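You operate a simulated robot arm through the tools that you are given. There is no shell and no other tool.

Carry out the task below with a simulated robot arm. There is one attempt and no reset: what you move stays moved.

Task
Move the black plug to socket TWO and light the lamp again.
Fine: lamp switch and socket block off before the plug moves; both end on; the grey plug stays. Where these are worked on the way, their far stop is far enough and under half their travel is too little: lamp switch.

It is judged by the outcome, as a careful person would: the job done as asked, and still so three seconds after it is handed in. It fails if anything else is knocked over, pushed out of place, dropped, spilled or broken.

Robot
A 6-joint arm with a three-finger gripper, fixed in place. Base frame: the origin is on the floor under the middle of its stand, x ahead of it, y to its left, z up. Units: m, degrees, N and s.
It reaches about 1.213 m from its shoulder. Its first joint turns from -166.0 to 166.0 degrees. Payload 4.89 kg.
Tool frame: the origin (TCP) lies between the finger pads and is the grasp point; the fingertips stand 0.03 m ahead of it; z points along the fingers, y is the line along which they close. The gripper opens to 0.164 m; its body begins 0.125 m behind the TCP.
Orientation is that of the tool frame in the base frame, as [roll, pitch, yaw] about the fixed x, y, z axes, in that order (R = Rz(yaw) Ry(pitch) Rx(roll)). With the fingers straight down and closing along the base's y, the tool's x points along the base's -x, its y along +y and its z along -z.

Tools
- The arm moves only by the tool send_rows. Its argument "targets" is text: rows parted by semicolons, each of 7 numbers parted by spaces: the shift along the tool's x, y, z in m, then the turn, a rotation vector about the tool's x, y, z in degrees, then the opening in per cent of the stroke, from 0 (shut) to 100 (fully open). In form: x y z wx wy wz gripper; .... A call has 1 to 20 rows; each row shifts and turns the commanded pose from where the row before left it, along the tool's axes as they then stand. A row lasts 0.2 s, in which the tool goes at most 0.05 m and 8.6 degrees; a call with a longer step from one row to the next is refused whole, and so is a gripper value outside its range. Where a pose cannot be reached the arm comes as near as it can. A force on the tool above 40 N (or 10 N above the force at the start of the call, whichever is more), or a blocked arm, ends the call early, and 0.2 s more pass. The fingers move at their own pace (about 0.108 m/s each) and stop on an object; they squeeze with about 25 N. The grip force told is the motor's: it shows also when the fingers shut on nothing. Time passes only in rows, and 0.2 s behind the last, so rows that do not move let the fingers close. It gives the time, the measured TCP pose, the force on the tool (base axes), the opening and the grip force at its end, in the units of the frame above (readings bear some noise), with the torque about the TCP (base axes, N m) and any sound that the robot's microphone picked up.
- Cameras (640 x 400 px; columns grow to the right, rows downward): "scene" is fixed at [0.2245, 0.4775, 1.5508]; the picture's right is [-0.83, -0.55, 0.00], its down [0.21, -0.31, -0.93] and it looks along [0.51, -0.77, 0.37] (base axes); focal length 214 px, centre (320, 200). "wrist" rides on the gripper at [0.076, -0.002, -0.152] in the tool frame; the picture's right is [0.02, 1.00, 0.00], its down [-0.88, 0.02, -0.47] and it looks along [-0.47, 0.01, 0.88] (tool axes); focal length 247 px, centre (320, 200).
- grab_frame(camera): a new picture of that camera. No time passes.
- raise_lower(by): moves the trunk up (or, below 0, down) by that many m; the arm rides with it, the base frame stays. It gives what a move gives, with no picture.
- probe_pixels(camera, pixels): there is no depth. For up to 12 entries [column, row, z] of the newest picture of that camera ("zoom" is the newest enlarged one), the place [x, y] in the base frame at which the ray of that pixel passes the height z, good to about 0.002 m, but the place of the scene camera against the robot may be out by one fixed shift of up to 0.025 m in any direction. No time passes.
- zoom(camera, box): a new picture of the part [left, top, right, bottom] of that camera's present view, enlarged. No time passes.
- finish_job(): hands the job in; it is judged then, once.

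Open the gripper and draw the arm clear of the work before you hand the job in, unless the task says otherwise.

The tools are called as name(argument=value, ...) on one line, values as JSON. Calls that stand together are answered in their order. send_rows: Moves the arm, as the interface text tells. Its arguments: {"type":"object","properties":{"targets":{"type":"string"}},"required":["targets"]} The other tools are called the same way: raise_lower (by) moves the trunk up or down; grab_frame (camera) takes a picture; probe_pixels (camera, pixels) gives the place at which the rays of pixels pass given heights; zoom (camera, box) takes an enlarged picture of a part of a camera's view; finish_job () hands the job in.

At the start:

```text
time_s: 0.0
position: [0.4218, -0.3774, 1.1005]
orientation: [180.0, 0.0, -180.0]
force: [0.4, -0.4, 0.3]
wrist_torque: [0.02, 0.0, 0.0]
width: 0.1642
finger_force: 0.1
trunk travel left (down, up): [-0.175, 0.215]
```

scene: 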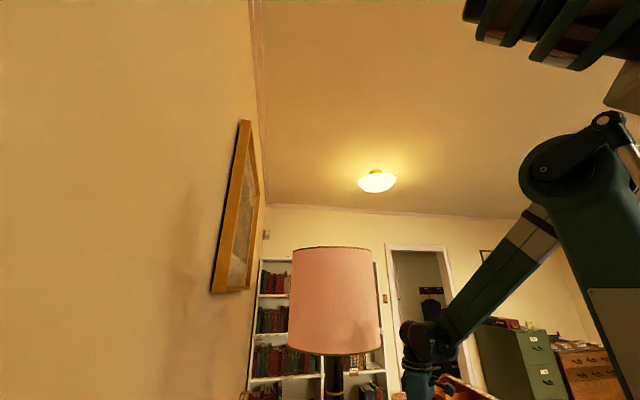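
wrist: 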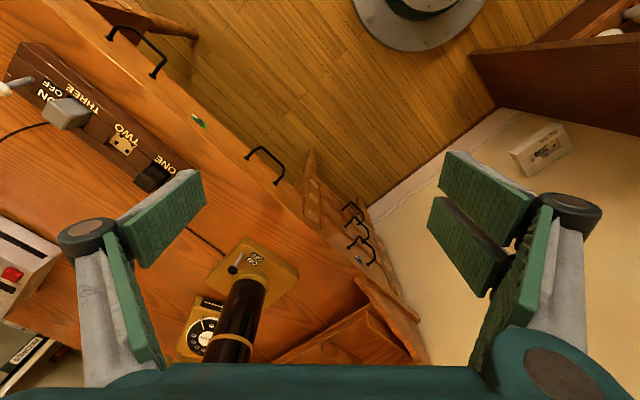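

The wrist picture shows the socket block at left (about px 10-200, 40-190) and the lamp base with a switch around (255,260). I zoom into both parts to see them better.

zoom(camera="wrist", box=[0, 30, 220, 210])

zoom(camera="wrist", box=[160, 220, 320, 370])

zoom(camera="scene", box=[240, 230, 480, 400])

```text
2.22 times, centred on (110, 120) of wrist
```

zoom: 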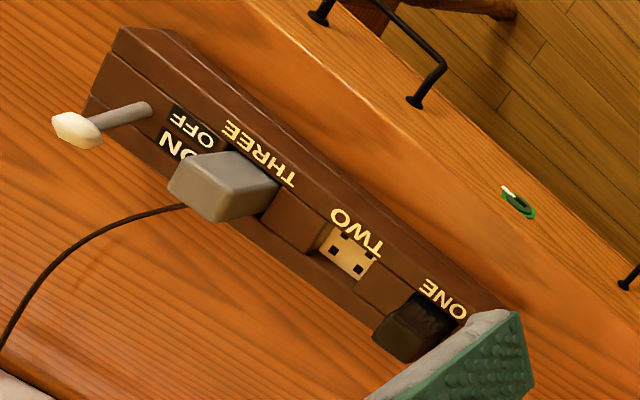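

```text
2.67 times, centred on (240, 295) of wrist
```

zoom: 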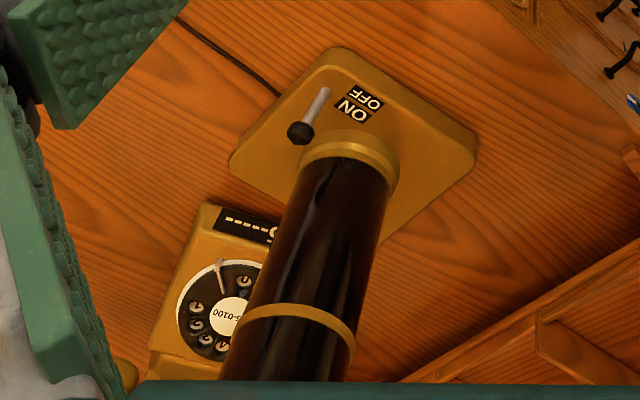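

```text
2.35 times, centred on (360, 315) of scene
```

zoom: 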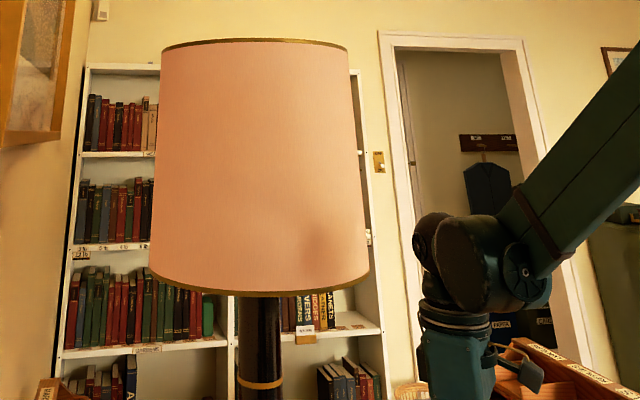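

The block lies at left of the wrist view (px 0–200), its lever tip near (0,89), black plug half hidden by the finger near (150,175). I move the hand sideways to the block at the same height to look straight at it.

send_rows(targets="0.0125 -0.043 0 0 0 0 100;0.0125 -0.043 0 0 0 0 100;0.0125 -0.043 0 0 0 0 100;0.0125 -0.043 0 0 0 0 100;0.0125 -0.043 0 0 0 0 100;0.0125 -0.043 0 0 0 0 100;0.0125 -0.043 0 0 0 0 100;0.0125 -0.043 0 0 0 0 100")

grab_frame(camera="wrist")

grab_frame(camera="scene")

```text
time_s: 1.8
position: [0.3218, -0.7193, 1.1011]
orientation: [179.9, 0.0, -180.0]
force: [-0.4, 1.6, 1.5]
wrist_torque: [-0.25, 0.02, 0.03]
width: 0.1639
finger_force: 0.0
trunk travel left (down, up): [-0.175, 0.215]
```

```text
taken
```

wrist: 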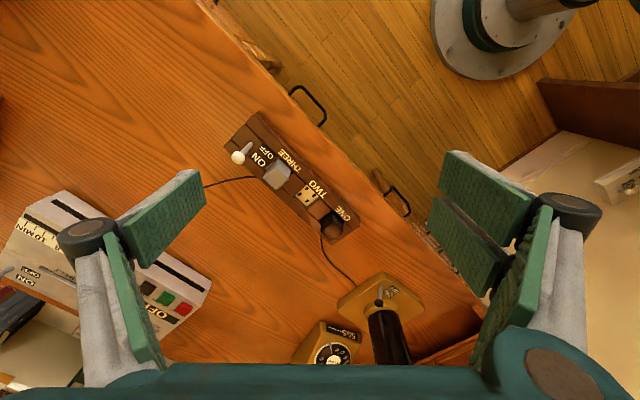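

```text
taken
```

scene: 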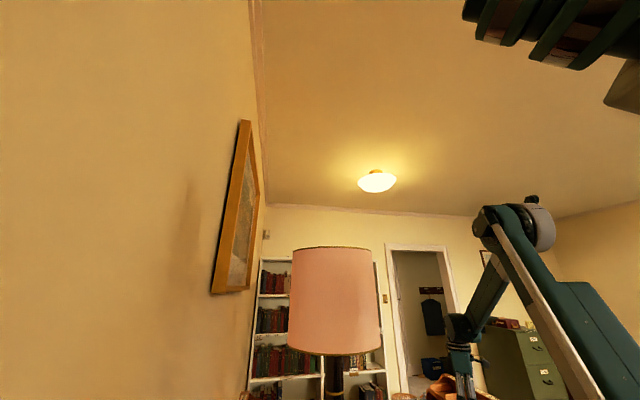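

Block is now centred around (290,180) and the lamp switch visible at (380,297). I zoom into both and probe positions at several heights.

zoom(camera="wrist", box=[200, 100, 380, 250])

zoom(camera="wrist", box=[320, 250, 440, 350])

probe_pixels(camera="wrist", pixels=[[308, 197, 0.75], [308, 197, 0.78], [308, 197, 0.7], [382, 297, 0.75], [382, 297, 0.78], [382, 297, 0.7]])

```text
2.67 times, centred on (290, 175) of wrist
```

zoom: 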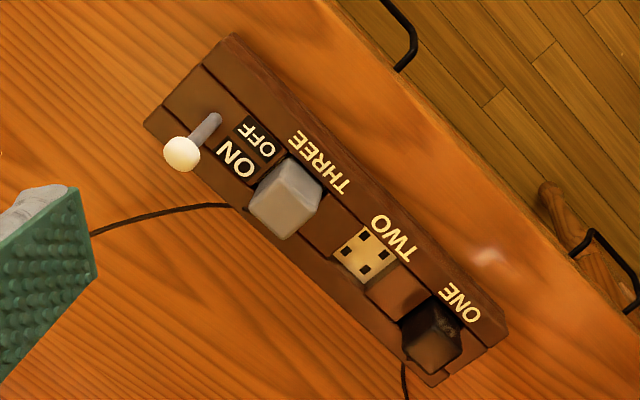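

```text
4.00 times, centred on (380, 300) of wrist
```

zoom: 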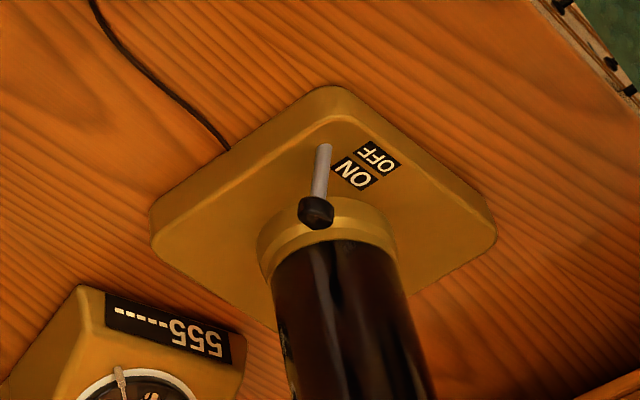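

```text
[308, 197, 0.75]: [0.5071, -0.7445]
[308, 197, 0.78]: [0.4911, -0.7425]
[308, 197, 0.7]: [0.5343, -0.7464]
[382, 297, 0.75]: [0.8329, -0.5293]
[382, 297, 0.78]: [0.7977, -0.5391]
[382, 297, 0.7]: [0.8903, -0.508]
```

Triangulating from the two views puts the socket faces and lamp-switch pivot at about z ≈ 0.80. I probe block corners and features at that height to get the block's direction.

probe_pixels(camera="wrist", pixels=[[224.4, 146.9, 0.795], [333.1, 244.4, 0.795], [257, 113.1, 0.795], [359.4, 225.6, 0.795], [306.1, 195.6, 0.797], [380.5, 287, 0.797], [378.75, 302.5, 0.838], [238, 157, 0.82], [250, 144, 0.797]])

```text
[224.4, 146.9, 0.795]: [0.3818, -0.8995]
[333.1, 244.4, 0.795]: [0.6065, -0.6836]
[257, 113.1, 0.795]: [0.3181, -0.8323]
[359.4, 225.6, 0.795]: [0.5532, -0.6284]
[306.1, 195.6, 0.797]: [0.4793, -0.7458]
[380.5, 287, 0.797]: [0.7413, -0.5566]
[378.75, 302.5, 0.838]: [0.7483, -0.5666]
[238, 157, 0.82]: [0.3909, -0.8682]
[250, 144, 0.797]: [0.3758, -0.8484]
```

The block's long axis runs at about 43° in the base frame and both levers swing across it (ON toward +x,−y). I turn the hand so it closes across the block, and come down a little nearer for a better look.

send_rows(targets="0 0 0 0 0 -7.1667 100;0 0 0 0 0 -7.1667 100;0 0 0 0 0 -7.1667 100;0 0 0 0 0 -7.1667 100;0 0 0 0 0 -7.1667 100;0 0 0 0 0 -7.1667 100;-0.0077 -0.0314 0.025 0 0 0 100;-0.0077 -0.0314 0.025 0 0 0 100;-0.0077 -0.0314 0.025 0 0 0 100;-0.0077 -0.0314 0.025 0 0 0 100;0 0 0 0 0 0 100")

grab_frame(camera="wrist")

zoom(camera="wrist", box=[220, 20, 420, 200])

zoom(camera="wrist", box=[220, 180, 420, 360])

```text
time_s: 4.2
position: [0.4303, -0.7932, 1.0014]
orientation: [180.0, 0.1, -137.0]
force: [0.9, -0.3, 0.2]
wrist_torque: [0.11, 0.06, -0.01]
width: 0.164
finger_force: 0.1
trunk travel left (down, up): [-0.175, 0.215]
```

```text
taken
```

wrist: 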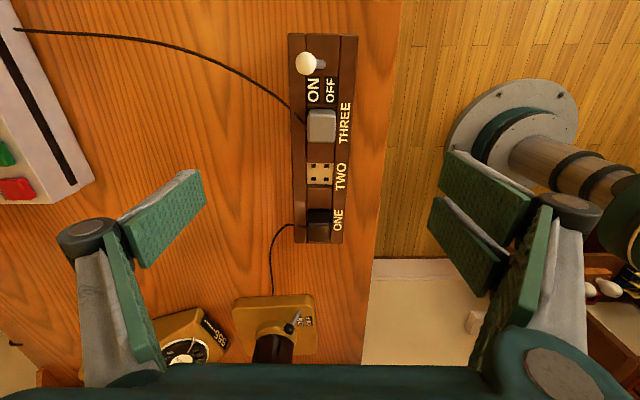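

```text
2.22 times, centred on (320, 110) of wrist
```

zoom: 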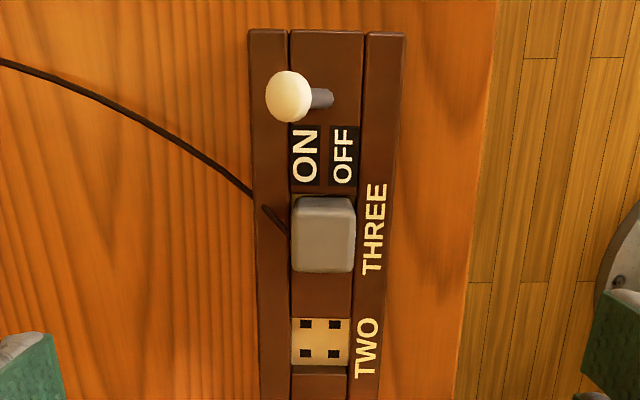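

```text
2.22 times, centred on (320, 270) of wrist
```

zoom: 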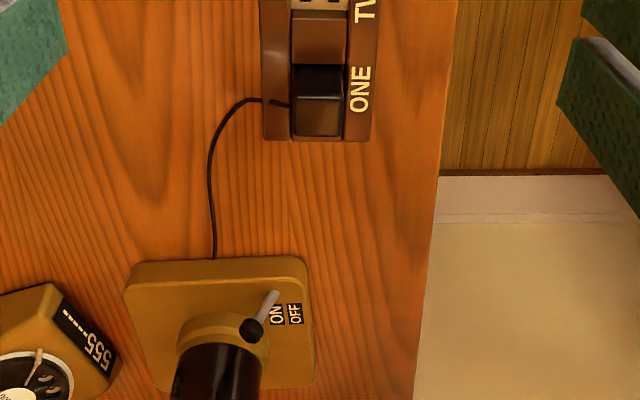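

The hand is aligned with the block (its rails run vertically in the picture, columns 289–357). The block lever ball is at about (306,64) ≈ (0.384,−0.861,0.84), leaning ON; I narrow the fingers and come down above it to z≈0.90 for a check.

send_rows(targets="0.0441 -0.0057 0 0 0 0 43;0.0441 -0.0057 0 0 0 0 43;0 0 0.034 0 0 0 43;0 0 0.034 0 0 0 43;0 0 0.034 0 0 0 43;0 0 0 0 0 0 43")

grab_frame(camera="wrist")

zoom(camera="wrist", box=[230, 120, 410, 280])

```text
time_s: 5.6
position: [0.3743, -0.8608, 0.8973]
orientation: [-180.0, -0.1, -136.9]
force: [0.0, -0.1, -1.0]
wrist_torque: [0.04, 0.03, -0.01]
width: 0.0706
finger_force: 0.0
trunk travel left (down, up): [-0.175, 0.215]
```

```text
taken
```

wrist: 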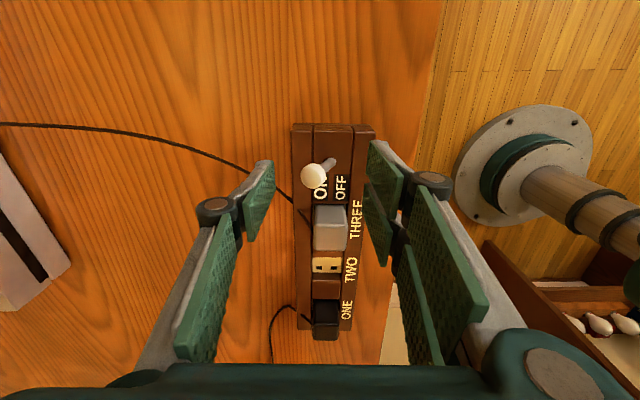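

```text
2.50 times, centred on (320, 200) of wrist
```

zoom: 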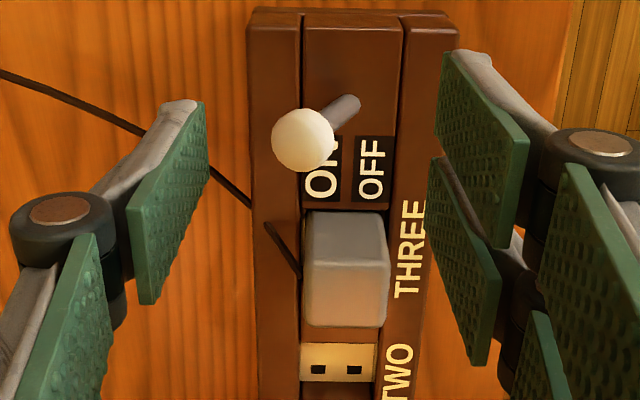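

The ball at (313,176) lies between the left pad (275) and right pads (368). I descend 0.042 m so the pads stand level with the ball, tips above the rail.

send_rows(targets="0 0 0.021 0 0 0 43;0 0 0.021 0 0 0 43;0 0 0 0 0 0 43")

grab_frame(camera="wrist")

zoom(camera="wrist", box=[230, 120, 410, 280])

```text
time_s: 6.4
position: [0.3746, -0.862, 0.8567]
orientation: [180.0, 0.0, -136.9]
force: [0.4, 0.0, -0.1]
wrist_torque: [0.03, 0.01, -0.01]
width: 0.0705
finger_force: 0.2
trunk travel left (down, up): [-0.175, 0.215]
```

```text
taken
```

wrist: 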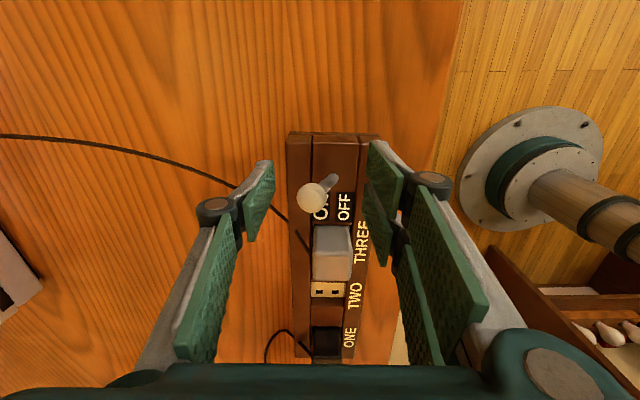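

```text
2.50 times, centred on (320, 200) of wrist
```

zoom: 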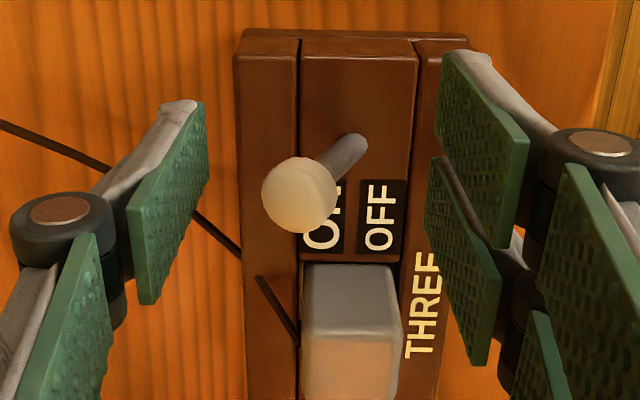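

The ball (312,198) is level with the pads; I shift 7 mm toward the plug side so the single finger covers it, then push the lever toward OFF (+tool y) in small steps.

send_rows(targets="-0.007 0 0 0 0 0 43;0 0.01 0 0 0 0 43;0 0.01 0 0 0 0 43;0 0.01 0 0 0 0 43;0 0.01 0 0 0 0 43;0 0.01 0 0 0 0 43;0 0.008 0 0 0 0 43;0 0 0 0 0 0 43")

zoom(camera="wrist", box=[230, 120, 410, 280])

```text
time_s: 8.2
position: [0.3393, -0.8139, 0.8563]
orientation: [180.0, 0.1, -137.1]
force: [5.8, -6.2, 6.6]
wrist_torque: [-0.31, -0.37, 0.01]
width: 0.0745
finger_force: 5.2
trunk travel left (down, up): [-0.175, 0.215]
heard: click
```

```text
2.50 times, centred on (320, 200) of wrist
```

zoom: 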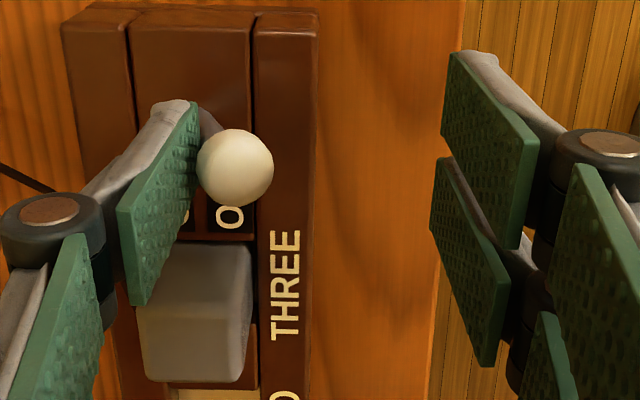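

A click was heard and the ball now leans over OFF, pushing back with ~9 N. I push a few mm more to confirm the stop, then back off.

send_rows(targets="0 0.004 0 0 0 0 43;0 0 0 0 0 0 43")

zoom(camera="wrist", box=[230, 120, 410, 280])

grab_frame(camera="scene")

```text
time_s: 8.8
position: [0.3386, -0.8113, 0.8566]
orientation: [-180.0, 0.0, -137.0]
force: [10.8, -12.0, 18.1]
wrist_torque: [-0.85, -0.73, -0.04]
width: 0.0786
finger_force: 10.1
trunk travel left (down, up): [-0.175, 0.215]
```

```text
2.50 times, centred on (320, 200) of wrist
```

zoom: 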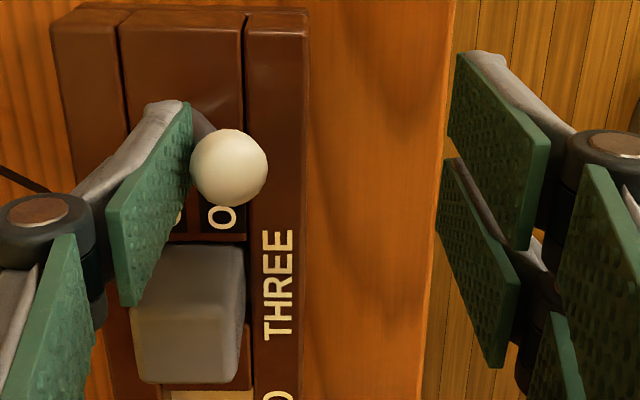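

```text
taken
```

scene: 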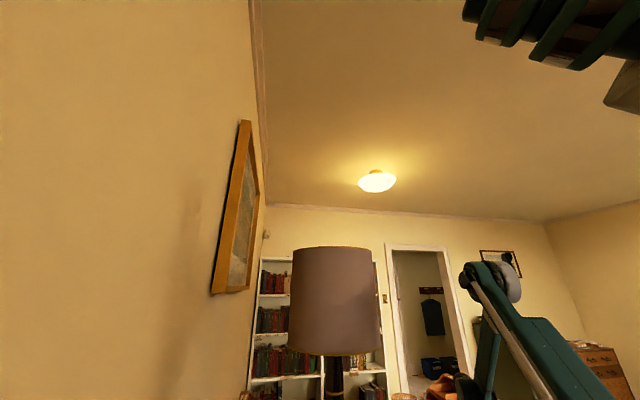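

The lever is at its OFF stop (force jumped to ~24 N) and the shade in the scene view turned from lit pink to dark grey, so the block is off. I back away, rise, travel toward the lamp and tilt the hand 35° so it can reach the lamp switch from the open side, clear of the pole and shade.

send_rows(targets="0 -0.022 0 0 0 0 43;0 0 -0.037 0 0 0 43;0 0 -0.037 0 0 0 43;-0.0372 -0.0151 0 0 0 0 43;-0.0372 -0.0151 0 0 0 0 43;-0.0372 -0.0151 0 0 0 0 43;-0.0372 -0.0151 0 0 0 0 43;-0.0372 -0.0151 0 0 0 0 43;0 0 0 0 -7 0 43;0 0 0 0 -7 0 43;0 0 0 0 -7 0 43;0 0 0 0 -7 0 43;0 0 0 0 -7 0 43;0 0 0 0 0 0 43")

grab_frame(camera="wrist")

grab_frame(camera="scene")

```text
time_s: 11.8
position: [0.5393, -0.7554, 0.9309]
orientation: [-179.9, 35.1, -137.0]
force: [0.5, -0.2, 0.4]
wrist_torque: [0.03, 0.05, 0.01]
width: 0.0707
finger_force: 0.1
trunk travel left (down, up): [-0.175, 0.215]
```

```text
taken
```

wrist: 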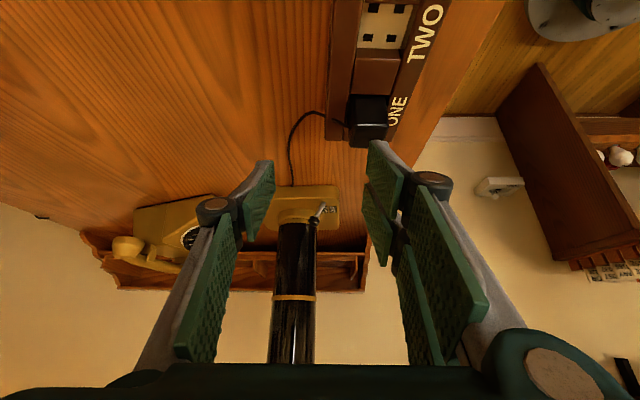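

```text
taken
```

scene: 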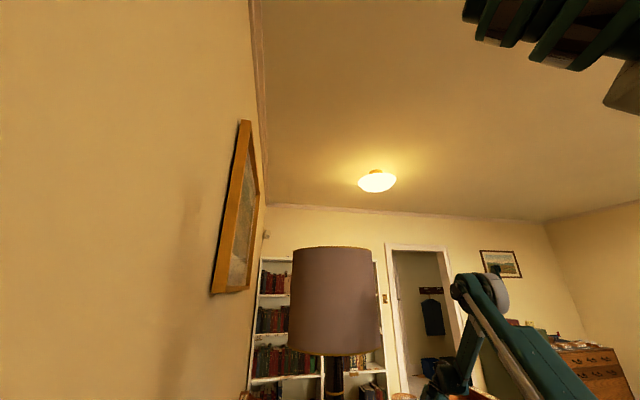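

The lever of the lamp is seen at about (317,213) in front of the pole. I zoom in for its precise position.

zoom(camera="wrist", box=[260, 170, 360, 250])

zoom(camera="wrist", box=[290, 0, 450, 160])

```text
5.00 times, centred on (310, 210) of wrist
```

zoom: 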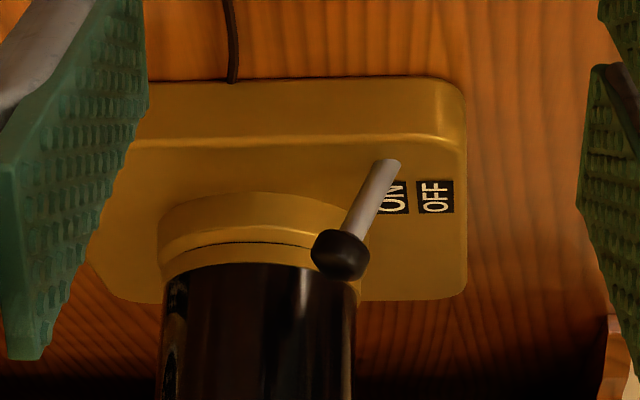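

```text
2.50 times, centred on (370, 80) of wrist
```

zoom: 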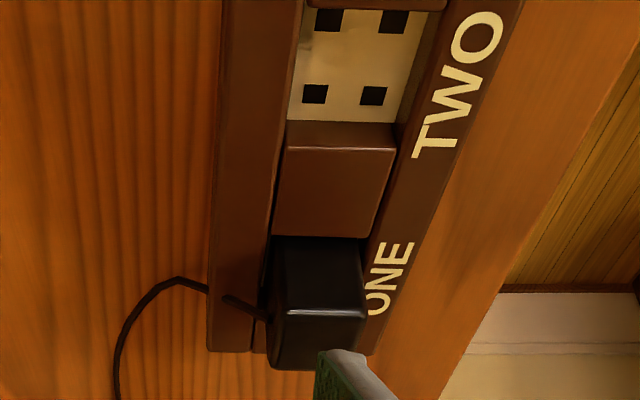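

Lamp lever: pivot near (0.165 along block axis), ball at z≈0.838, leaning ON beside the collar. I move to a standoff 9 cm back along the tool axis from the lever and look again.

send_rows(targets="-0.0341 0.0016 0.02764 0 0 0 43;-0.0341 0.0016 0.02764 0 0 0 43;-0.0341 0.0016 0.02764 0 0 0 43;-0.0341 0.0016 0.02764 0 0 0 43;-0.0341 0.0016 0.02764 0 0 0 43;0 0 0 0 0 0 43")

grab_frame(camera="wrist")

zoom(camera="wrist", box=[230, 110, 390, 250])

grab_frame(camera="scene")

```text
time_s: 13.2
position: [0.6934, -0.6003, 0.9168]
orientation: [180.0, 34.9, -137.0]
force: [0.3, 0.6, 0.1]
wrist_torque: [0.02, -0.01, 0.03]
width: 0.0703
finger_force: 0.1
trunk travel left (down, up): [-0.175, 0.215]
```

```text
taken
```

wrist: 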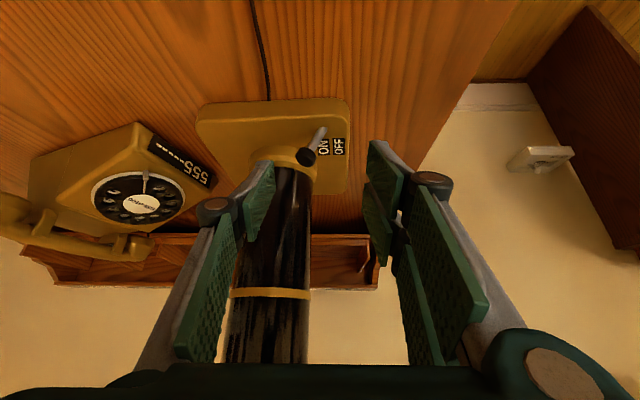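

```text
2.86 times, centred on (310, 180) of wrist
```

zoom: 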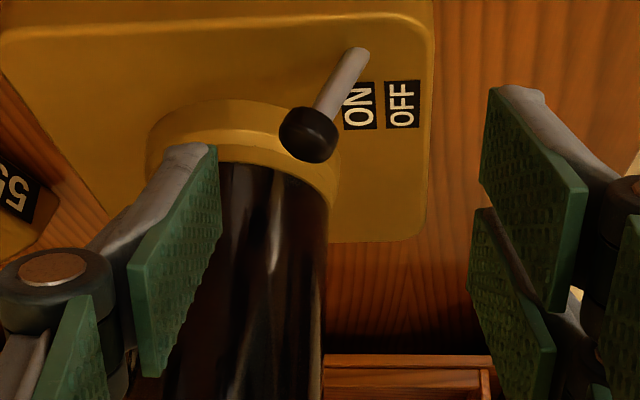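

```text
taken
```

scene: 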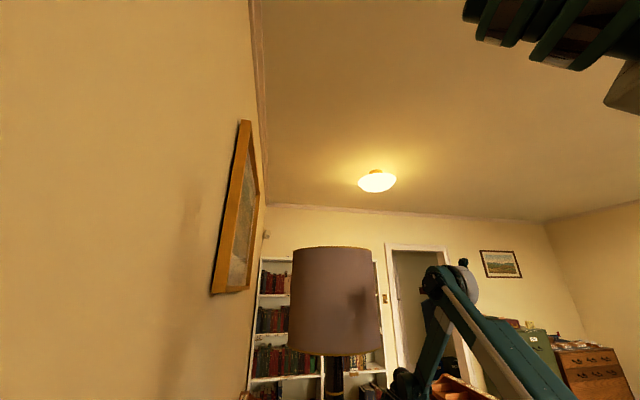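

Ball now measured at (306,157) → about z 0.836, matching my estimate, with the collar just beyond. I advance 9 cm along the tool axis so the pads straddle the ball.

send_rows(targets="0 0.0005 0.03 0 0 0 43;0 0.0005 0.03 0 0 0 43;0.0008 0 0.0206 0 0 0 43;0 0 0.01 0 0 0 43;0 0 0 0 0 0 43")

grab_frame(camera="wrist")

zoom(camera="wrist", box=[230, 110, 390, 250])

```text
time_s: 14.4
position: [0.7308, -0.5654, 0.8409]
orientation: [-180.0, 35.0, -137.0]
force: [0.0, -0.3, 0.2]
wrist_torque: [0.05, 0.01, 0.01]
width: 0.0706
finger_force: 0.0
trunk travel left (down, up): [-0.175, 0.215]
```

```text
taken
```

wrist: 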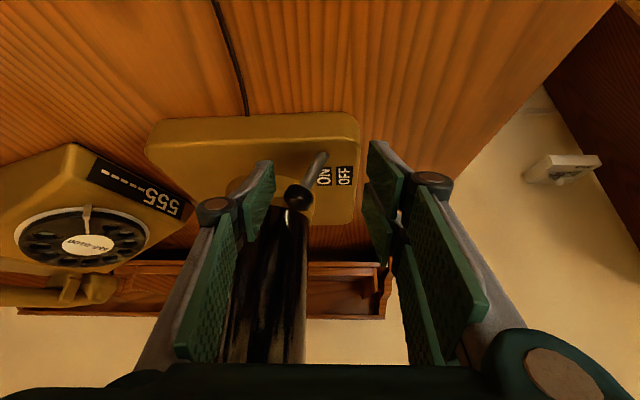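

```text
2.86 times, centred on (310, 180) of wrist
```

zoom: 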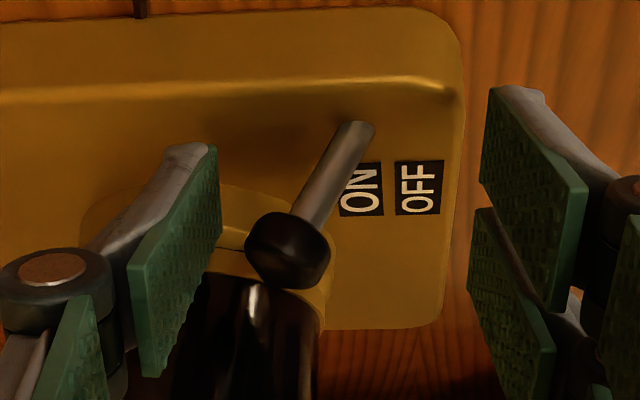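

Ball (299,197) sits between the pads with the left pad clear of the collar. I push it toward OFF in small steps.

send_rows(targets="0 0.008 0 0 0 0 43;0 0.008 0 0 0 0 43;0 0.008 0 0 0 0 43;0 0.008 0 0 0 0 43;0 0.006 0 0 0 0 43;0 0 0 0 0 0 43")

zoom(camera="wrist", box=[230, 110, 390, 250])

```text
time_s: 15.8
position: [0.7039, -0.5373, 0.8408]
orientation: [180.0, 35.1, -137.0]
force: [0.0, -0.2, 0.1]
wrist_torque: [0.02, -0.01, -0.03]
width: 0.0705
finger_force: 0.2
trunk travel left (down, up): [-0.175, 0.215]
heard: click
```

```text
2.86 times, centred on (310, 180) of wrist
```

zoom: 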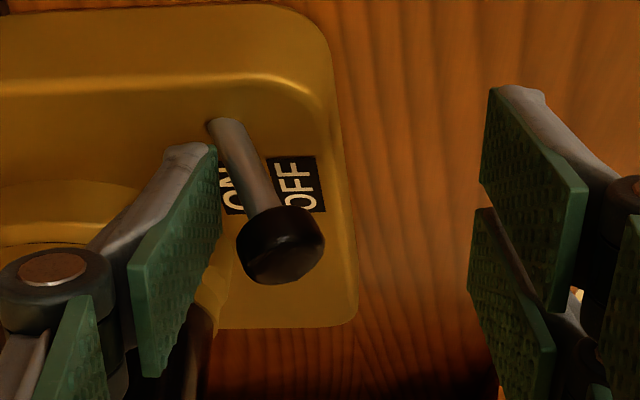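

The lever snapped to OFF (click, no residual force). I retract along the tool axis, move back over the block, and set the hand upright again.

send_rows(targets="0 -0.002 -0.02 0 0 0 43;0 0 -0.035 0 0 0 43;0 0 -0.035 0 0 0 43;0.0247 0 -0.0344 0 0 0 43;0.0247 0 -0.0344 0 0 0 43;0.0247 0 -0.0344 0 0 0 43;0.0247 0 -0.0344 0 0 0 43;0.0247 0 -0.0344 0 0 0 43;0 0 0 0 7 0 43;0 0 0 0 7 0 43;0 0 0 0 7 0 43;0 0 0 0 7 0 43;0 0 0 0 7 0 43;0 0 0 0 0 0 43")

grab_frame(camera="wrist")

grab_frame(camera="scene")

```text
time_s: 18.8
position: [0.5215, -0.7094, 0.9838]
orientation: [-180.0, -0.1, -137.0]
force: [1.2, -0.2, 0.1]
wrist_torque: [-0.01, 0.03, 0.01]
width: 0.0703
finger_force: 0.1
trunk travel left (down, up): [-0.175, 0.215]
```

```text
taken
```

wrist: 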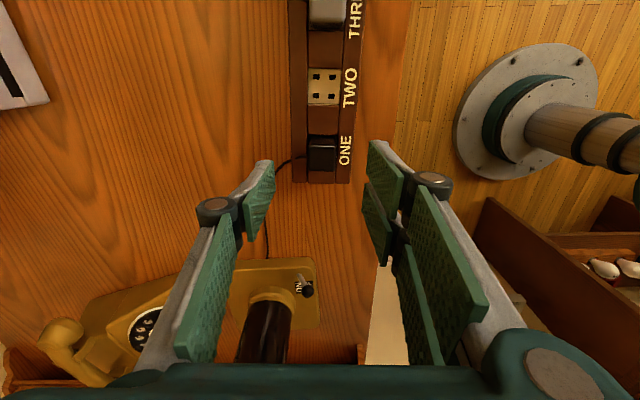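

```text
taken
```

scene: 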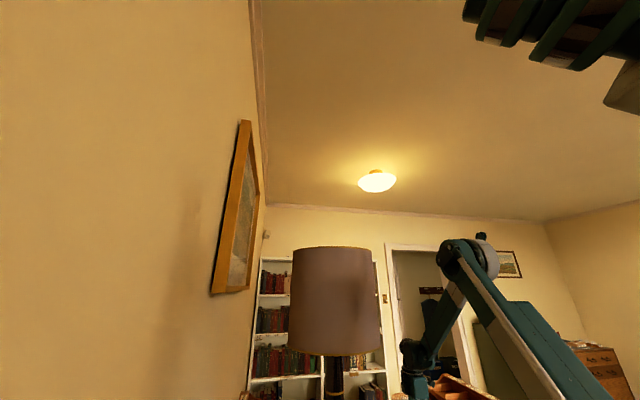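

The lamp lever now leans to OFF at (306,288). The camera is almost straight above socket TWO (323,86), so I zoom in for exact measures of the sockets and plug.

zoom(camera="wrist", box=[260, 0, 400, 100])

zoom(camera="wrist", box=[260, 90, 400, 200])

```text
4.00 times, centred on (330, 50) of wrist
```

zoom: 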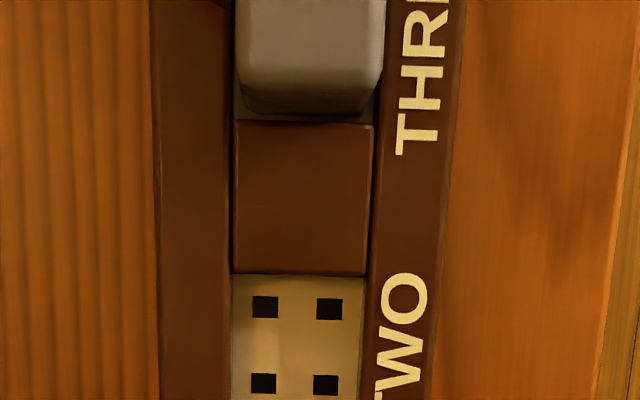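

```text
3.64 times, centred on (330, 145) of wrist
```

zoom: 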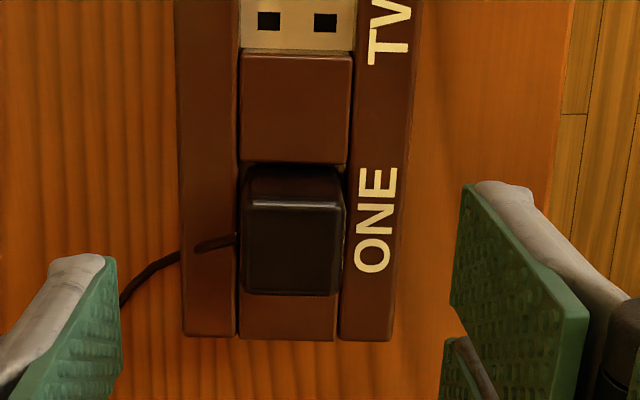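

Measured: plug at ONE centre and socket TWO centre are 0.078 m apart along the block axis, same lateral line, plug top at z≈0.845. The cord leaves the plug's side, so I turn the hand 90° to grip the plug's two cord-free faces (along the block axis).

send_rows(targets="0 0 0 0 0 8.1818 43;0 0 0 0 0 8.1818 43;0 0 0 0 0 8.1818 43;0 0 0 0 0 8.1818 43;0 0 0 0 0 8.1818 43;0 0 0 0 0 8.1818 43;0 0 0 0 0 8.1818 43;0 0 0 0 0 8.1818 43;0 0 0 0 0 8.1818 43;0 0 0 0 0 8.1818 43;0 0 0 0 0 8.1818 43;0.0034 0.0218 0 0 0 0 43;0 0 0.03 0 0 0 43;0 0 0 0 0 0 43")

grab_frame(camera="wrist")

zoom(camera="wrist", box=[230, 140, 410, 280])

grab_frame(camera="scene")

```text
time_s: 21.8
position: [0.5366, -0.6913, 0.9549]
orientation: [179.9, 0.1, 133.0]
force: [0.1, 0.8, 0.1]
wrist_torque: [0.01, -0.02, 0.0]
width: 0.0704
finger_force: 0.0
trunk travel left (down, up): [-0.175, 0.215]
```

```text
taken
```

wrist: 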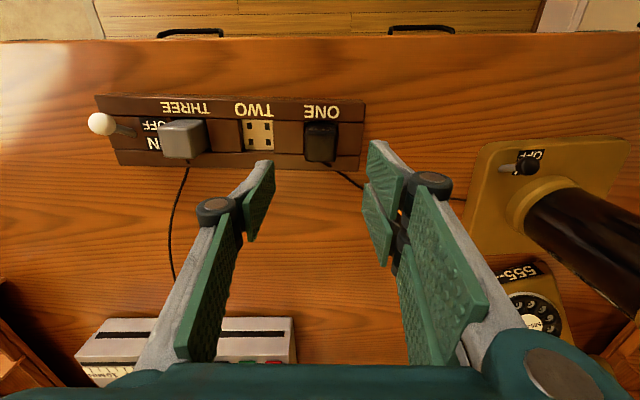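

```text
2.86 times, centred on (320, 210) of wrist
```

zoom: 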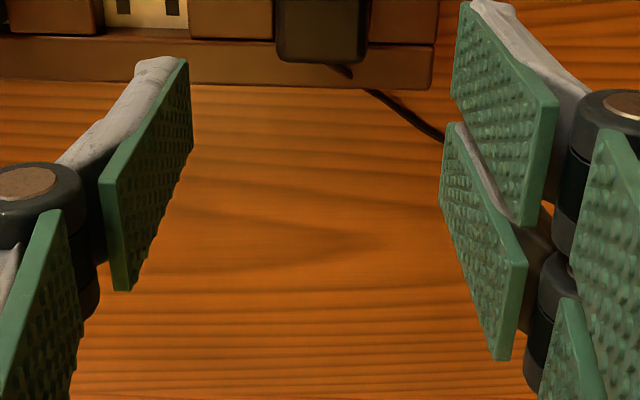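

```text
taken
```

scene: 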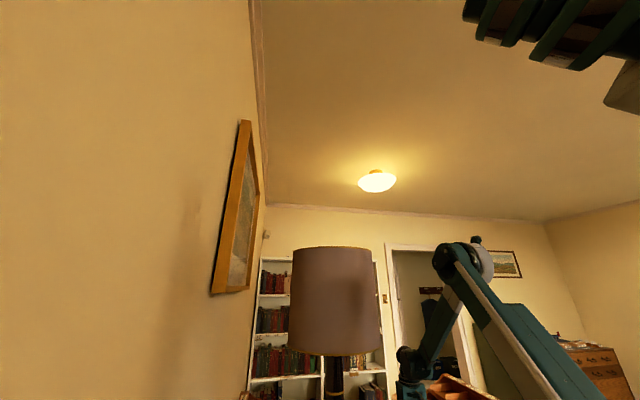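

The block now runs horizontally in the picture; the plug at (320,142) sits between the pads' columns. I probe the rail edges, socket holes and plug top to check alignment.

zoom(camera="wrist", box=[90, 80, 380, 190])

zoom(camera="wrist", box=[220, 85, 380, 185])

```text
2.21 times, centred on (235, 135) of wrist
```

zoom: 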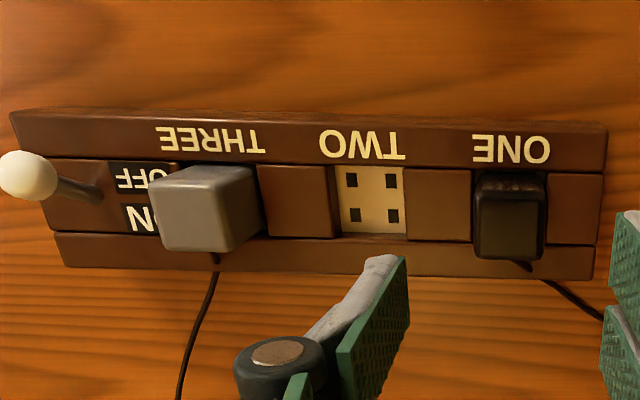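

```text
4.00 times, centred on (300, 135) of wrist
```

zoom: 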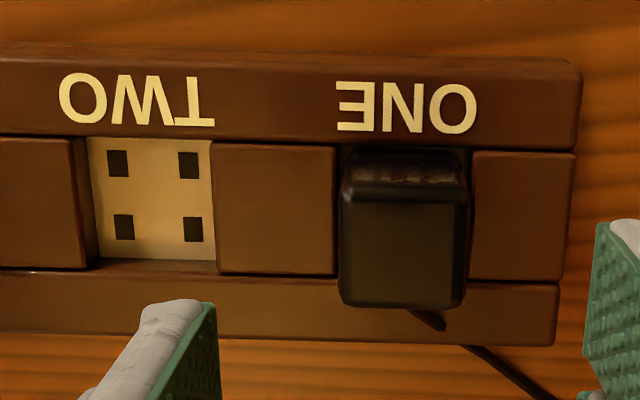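

I probe these features in the newest enlarged picture.

probe_pixels(camera="zoom", pixels=[[156, 196, 0.793], [118, 163, 0.793], [189, 165, 0.793], [124, 227, 0.793], [193, 229, 0.793], [341, 198, 0.845], [466, 202, 0.845], [346, 304, 0.845], [462, 306, 0.845], [2, 135, 0.8], [575, 150, 0.8], [2, 268, 0.8]])

probe_pixels(camera="zoom", pixels=[[560, 282, 0.8], [212, 143, 0.8], [335, 147, 0.8], [218, 272, 0.8], [337, 275, 0.8], [472, 151, 0.8], [470, 280, 0.8], [70, 137, 0.8]])

```text
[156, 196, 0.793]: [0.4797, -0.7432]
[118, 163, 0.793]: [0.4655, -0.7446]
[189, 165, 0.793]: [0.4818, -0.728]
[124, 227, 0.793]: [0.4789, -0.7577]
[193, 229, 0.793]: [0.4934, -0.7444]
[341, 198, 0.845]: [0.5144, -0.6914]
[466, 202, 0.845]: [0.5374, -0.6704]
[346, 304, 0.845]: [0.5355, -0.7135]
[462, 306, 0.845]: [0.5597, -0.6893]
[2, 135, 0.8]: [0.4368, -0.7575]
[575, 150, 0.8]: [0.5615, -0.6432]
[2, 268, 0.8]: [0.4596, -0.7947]
```

```text
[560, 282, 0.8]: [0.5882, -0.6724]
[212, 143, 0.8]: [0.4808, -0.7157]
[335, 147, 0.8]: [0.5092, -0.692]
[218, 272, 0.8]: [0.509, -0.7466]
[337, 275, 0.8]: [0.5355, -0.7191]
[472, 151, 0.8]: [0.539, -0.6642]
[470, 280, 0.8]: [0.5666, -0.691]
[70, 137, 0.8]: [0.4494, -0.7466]
```

Estimates of the socket pitch range 0.077–0.080 m, so I calibrate directly: shift the hand by −0.078 m along the block axis at the same height and compare where socket TWO appears versus where ONE appears now.

send_rows(targets="0 -0.039 0 0 0 0 43;0 -0.039 0 0 0 0 43;0 0 0 0 0 0 43;0 0 0 0 0 0 43")

zoom(camera="wrist", box=[220, 85, 380, 185])

grab_frame(camera="wrist")

```text
time_s: 22.8
position: [0.4792, -0.747, 0.9557]
orientation: [179.9, -0.1, 133.0]
force: [-0.6, 0.0, -0.2]
wrist_torque: [0.06, -0.04, 0.01]
width: 0.0703
finger_force: 0.1
trunk travel left (down, up): [-0.175, 0.215]
```

```text
4.00 times, centred on (300, 135) of wrist
```

zoom: 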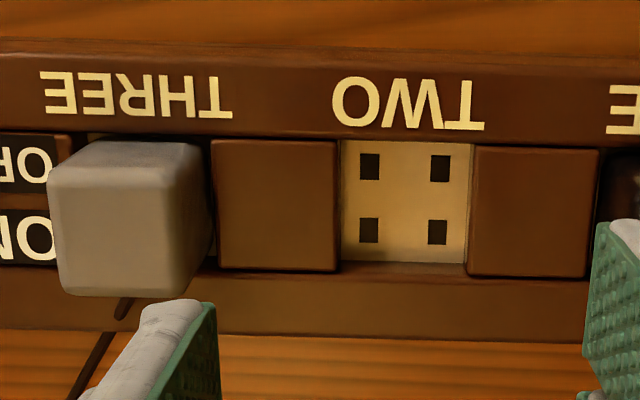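

```text
taken
```

wrist: 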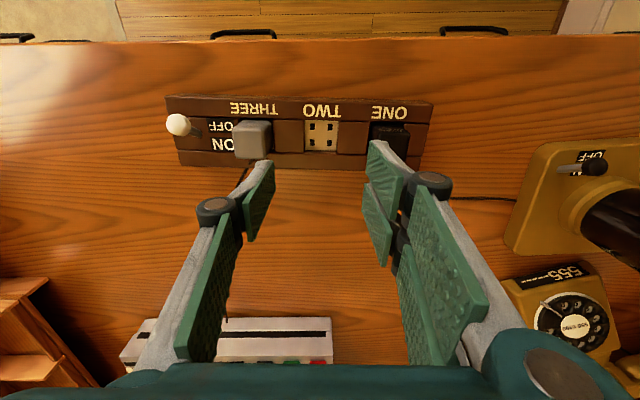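

With the −0.078 m shift, socket TWO appears within ~0.5 mm of where ONE was (recess edges 338–473 vs 335–472 px in the enlargement), so the pitch is 0.0775–0.078 m. I return over ONE and descend around the black plug with pads straddling it.

send_rows(targets="0 0.039 0 0 0 0 43;0 0.0395 0 0 0 0 43;0 0 0 0 0 0 43;0 0 0.028 0 0 0 43;0 0 0.028 0 0 0 43;0 0 0.022 0 0 0 43;0 0 0 0 0 0 43")

grab_frame(camera="wrist")

zoom(camera="wrist", box=[230, 120, 410, 250])

```text
time_s: 24.4
position: [0.5368, -0.691, 0.8758]
orientation: [179.9, 0.0, 132.9]
force: [-0.6, -0.1, -0.1]
wrist_torque: [0.02, 0.0, 0.01]
width: 0.0703
finger_force: 0.1
trunk travel left (down, up): [-0.175, 0.215]
```

```text
taken
```

wrist: 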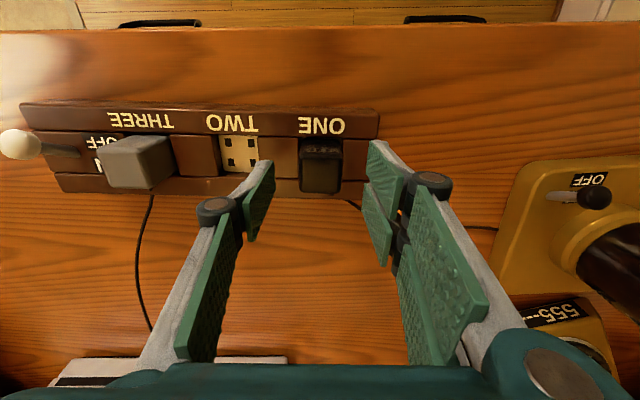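

```text
3.08 times, centred on (320, 185) of wrist
```

zoom: 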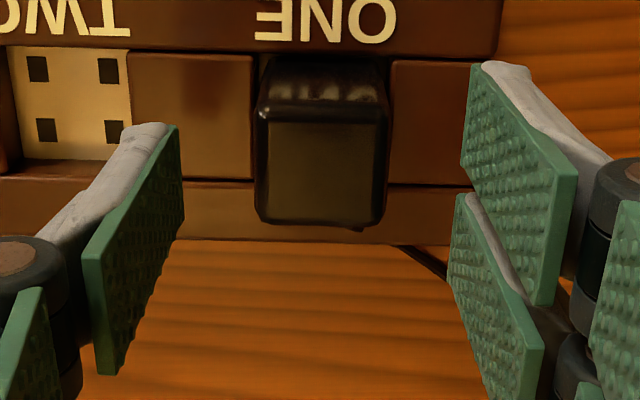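

The plug (centre 321 in the enlargement) is centred between the pads. I descend the last 34 mm around it.

send_rows(targets="0 0 0.017 0 0 0 43;0 0 0.017 0 0 0 43;0 0 0 0 0 0 43")

zoom(camera="wrist", box=[230, 120, 410, 250])

```text
time_s: 25.2
position: [0.5358, -0.6919, 0.843]
orientation: [180.0, 0.0, 132.9]
force: [-0.5, 0.2, 0.0]
wrist_torque: [0.01, -0.01, -0.01]
width: 0.0706
finger_force: 0.1
trunk travel left (down, up): [-0.175, 0.215]
```

```text
3.08 times, centred on (320, 185) of wrist
```

zoom: 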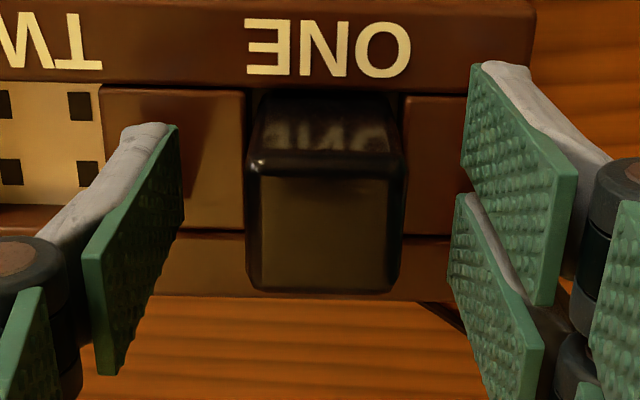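

The plug's top centre (321,193) coincides with the TCP. I close the fingers on it.

send_rows(targets="0 0 0 0 0 0 10;0 0 0 0 0 0 0;0 0 0 0 0 0 0;0 0 0 0 0 0 0")

zoom(camera="wrist", box=[230, 120, 410, 250])

```text
time_s: 26.2
position: [0.5366, -0.692, 0.842]
orientation: [-179.9, 0.0, 133.0]
force: [-0.1, 0.6, 0.4]
wrist_torque: [-0.01, 0.03, -0.01]
width: 0.0353
finger_force: 25.0
trunk travel left (down, up): [-0.175, 0.215]
```

```text
3.08 times, centred on (320, 185) of wrist
```

zoom: 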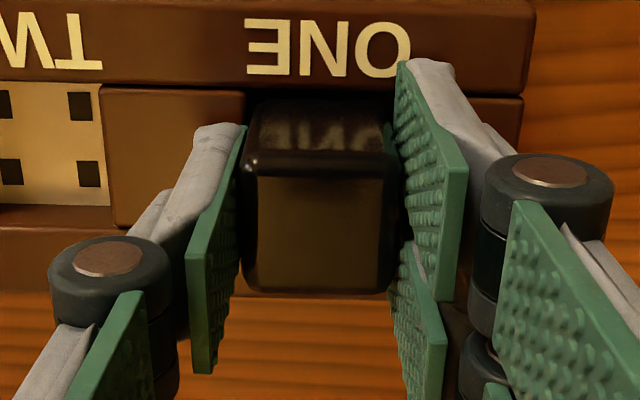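

The plug is gripped (width 0.035 m, 25 N). I pull it straight up slowly, 6 cm.

send_rows(targets="0 0 -0.005 0 0 0 0;0 0 -0.005 0 0 0 0;0 0 -0.01 0 0 0 0;0 0 -0.01 0 0 0 0;0 0 -0.015 0 0 0 0;0 0 -0.015 0 0 0 0;0 0 0 0 0 0 0")

grab_frame(camera="wrist")

zoom(camera="wrist", box=[230, 80, 410, 250])

```text
time_s: 27.8
position: [0.5356, -0.6921, 0.9024]
orientation: [179.9, -0.1, 133.0]
force: [0.0, 0.5, -1.0]
wrist_torque: [-0.01, 0.02, -0.01]
width: 0.0355
finger_force: 25.4
trunk travel left (down, up): [-0.175, 0.215]
```

```text
taken
```

wrist: 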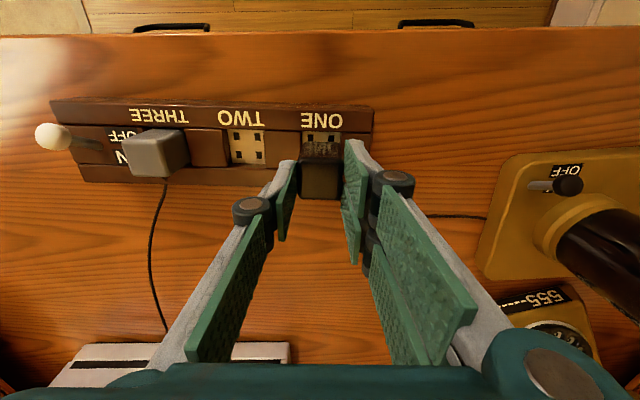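

```text
2.35 times, centred on (320, 165) of wrist
```

zoom: 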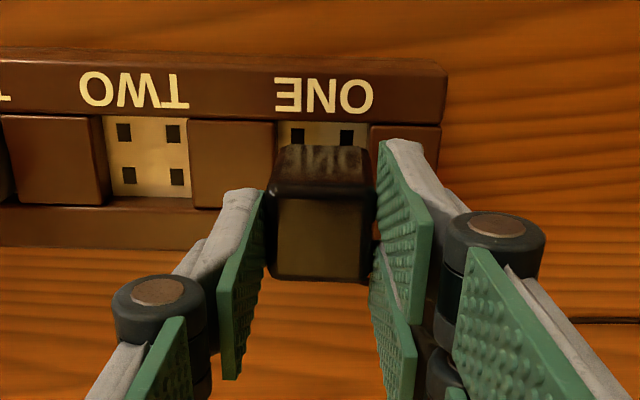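

The plug is out and hanging free above ONE, whose two rear holes are visible at (308,137),(326,137). I zoom in to record their exact pixel positions as the reference for aligning over TWO.

zoom(camera="wrist", box=[280, 100, 360, 150])

send_rows(targets="0.0005 -0.0385 0 0 0 0 0;0.0005 -0.039 0 0 0 0 0;0 0 0 0 0 0 0;0 0 0 0 0 0 0")

zoom(camera="wrist", box=[280, 100, 360, 150])

grab_frame(camera="wrist")

```text
8.00 times, centred on (320, 125) of wrist
```

zoom: 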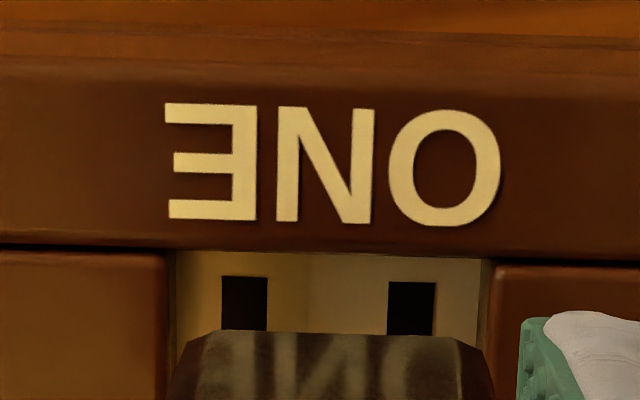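

```text
time_s: 28.8
position: [0.477, -0.7435, 0.9016]
orientation: [-179.9, 0.1, 132.9]
force: [-0.8, -0.6, -1.6]
wrist_torque: [0.03, -0.03, 0.01]
width: 0.0354
finger_force: 25.2
trunk travel left (down, up): [-0.175, 0.215]
```

```text
8.00 times, centred on (320, 125) of wrist
```

zoom: 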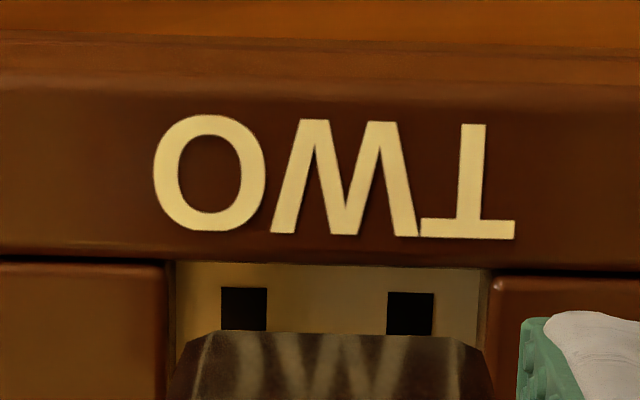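

```text
taken
```

wrist: 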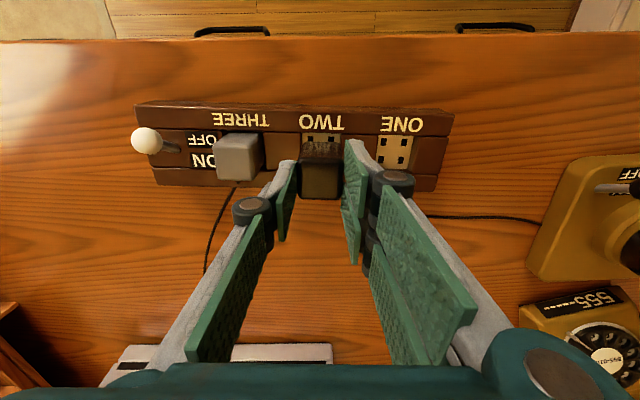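

Columns match the reference within 0.1 px, but the hole rows sit 11 enlarged px (1.4 px ≈ 1.4 mm) lower than at ONE, so I shift −1.4 mm along tool x and compare again.

send_rows(targets="-0.0014 0 0 0 0 0 0;0 0 0 0 0 0 0;0 0 0 0 0 0 0")

zoom(camera="wrist", box=[280, 100, 360, 150])

```text
time_s: 29.6
position: [0.4786, -0.744, 0.9022]
orientation: [-180.0, 0.0, 133.1]
force: [0.4, -0.2, -1.5]
wrist_torque: [0.02, 0.03, -0.02]
width: 0.0356
finger_force: 25.3
trunk travel left (down, up): [-0.175, 0.215]
```

```text
8.00 times, centred on (320, 125) of wrist
```

zoom: 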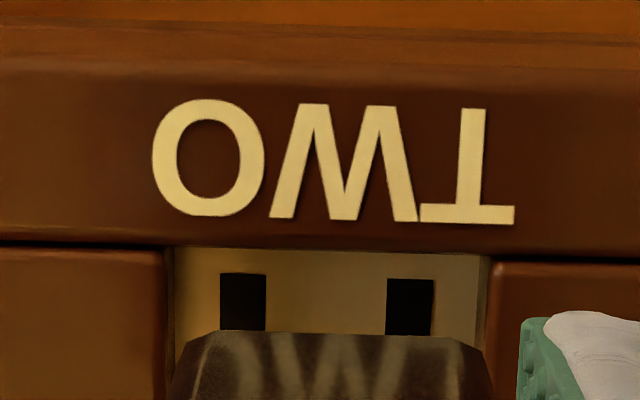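

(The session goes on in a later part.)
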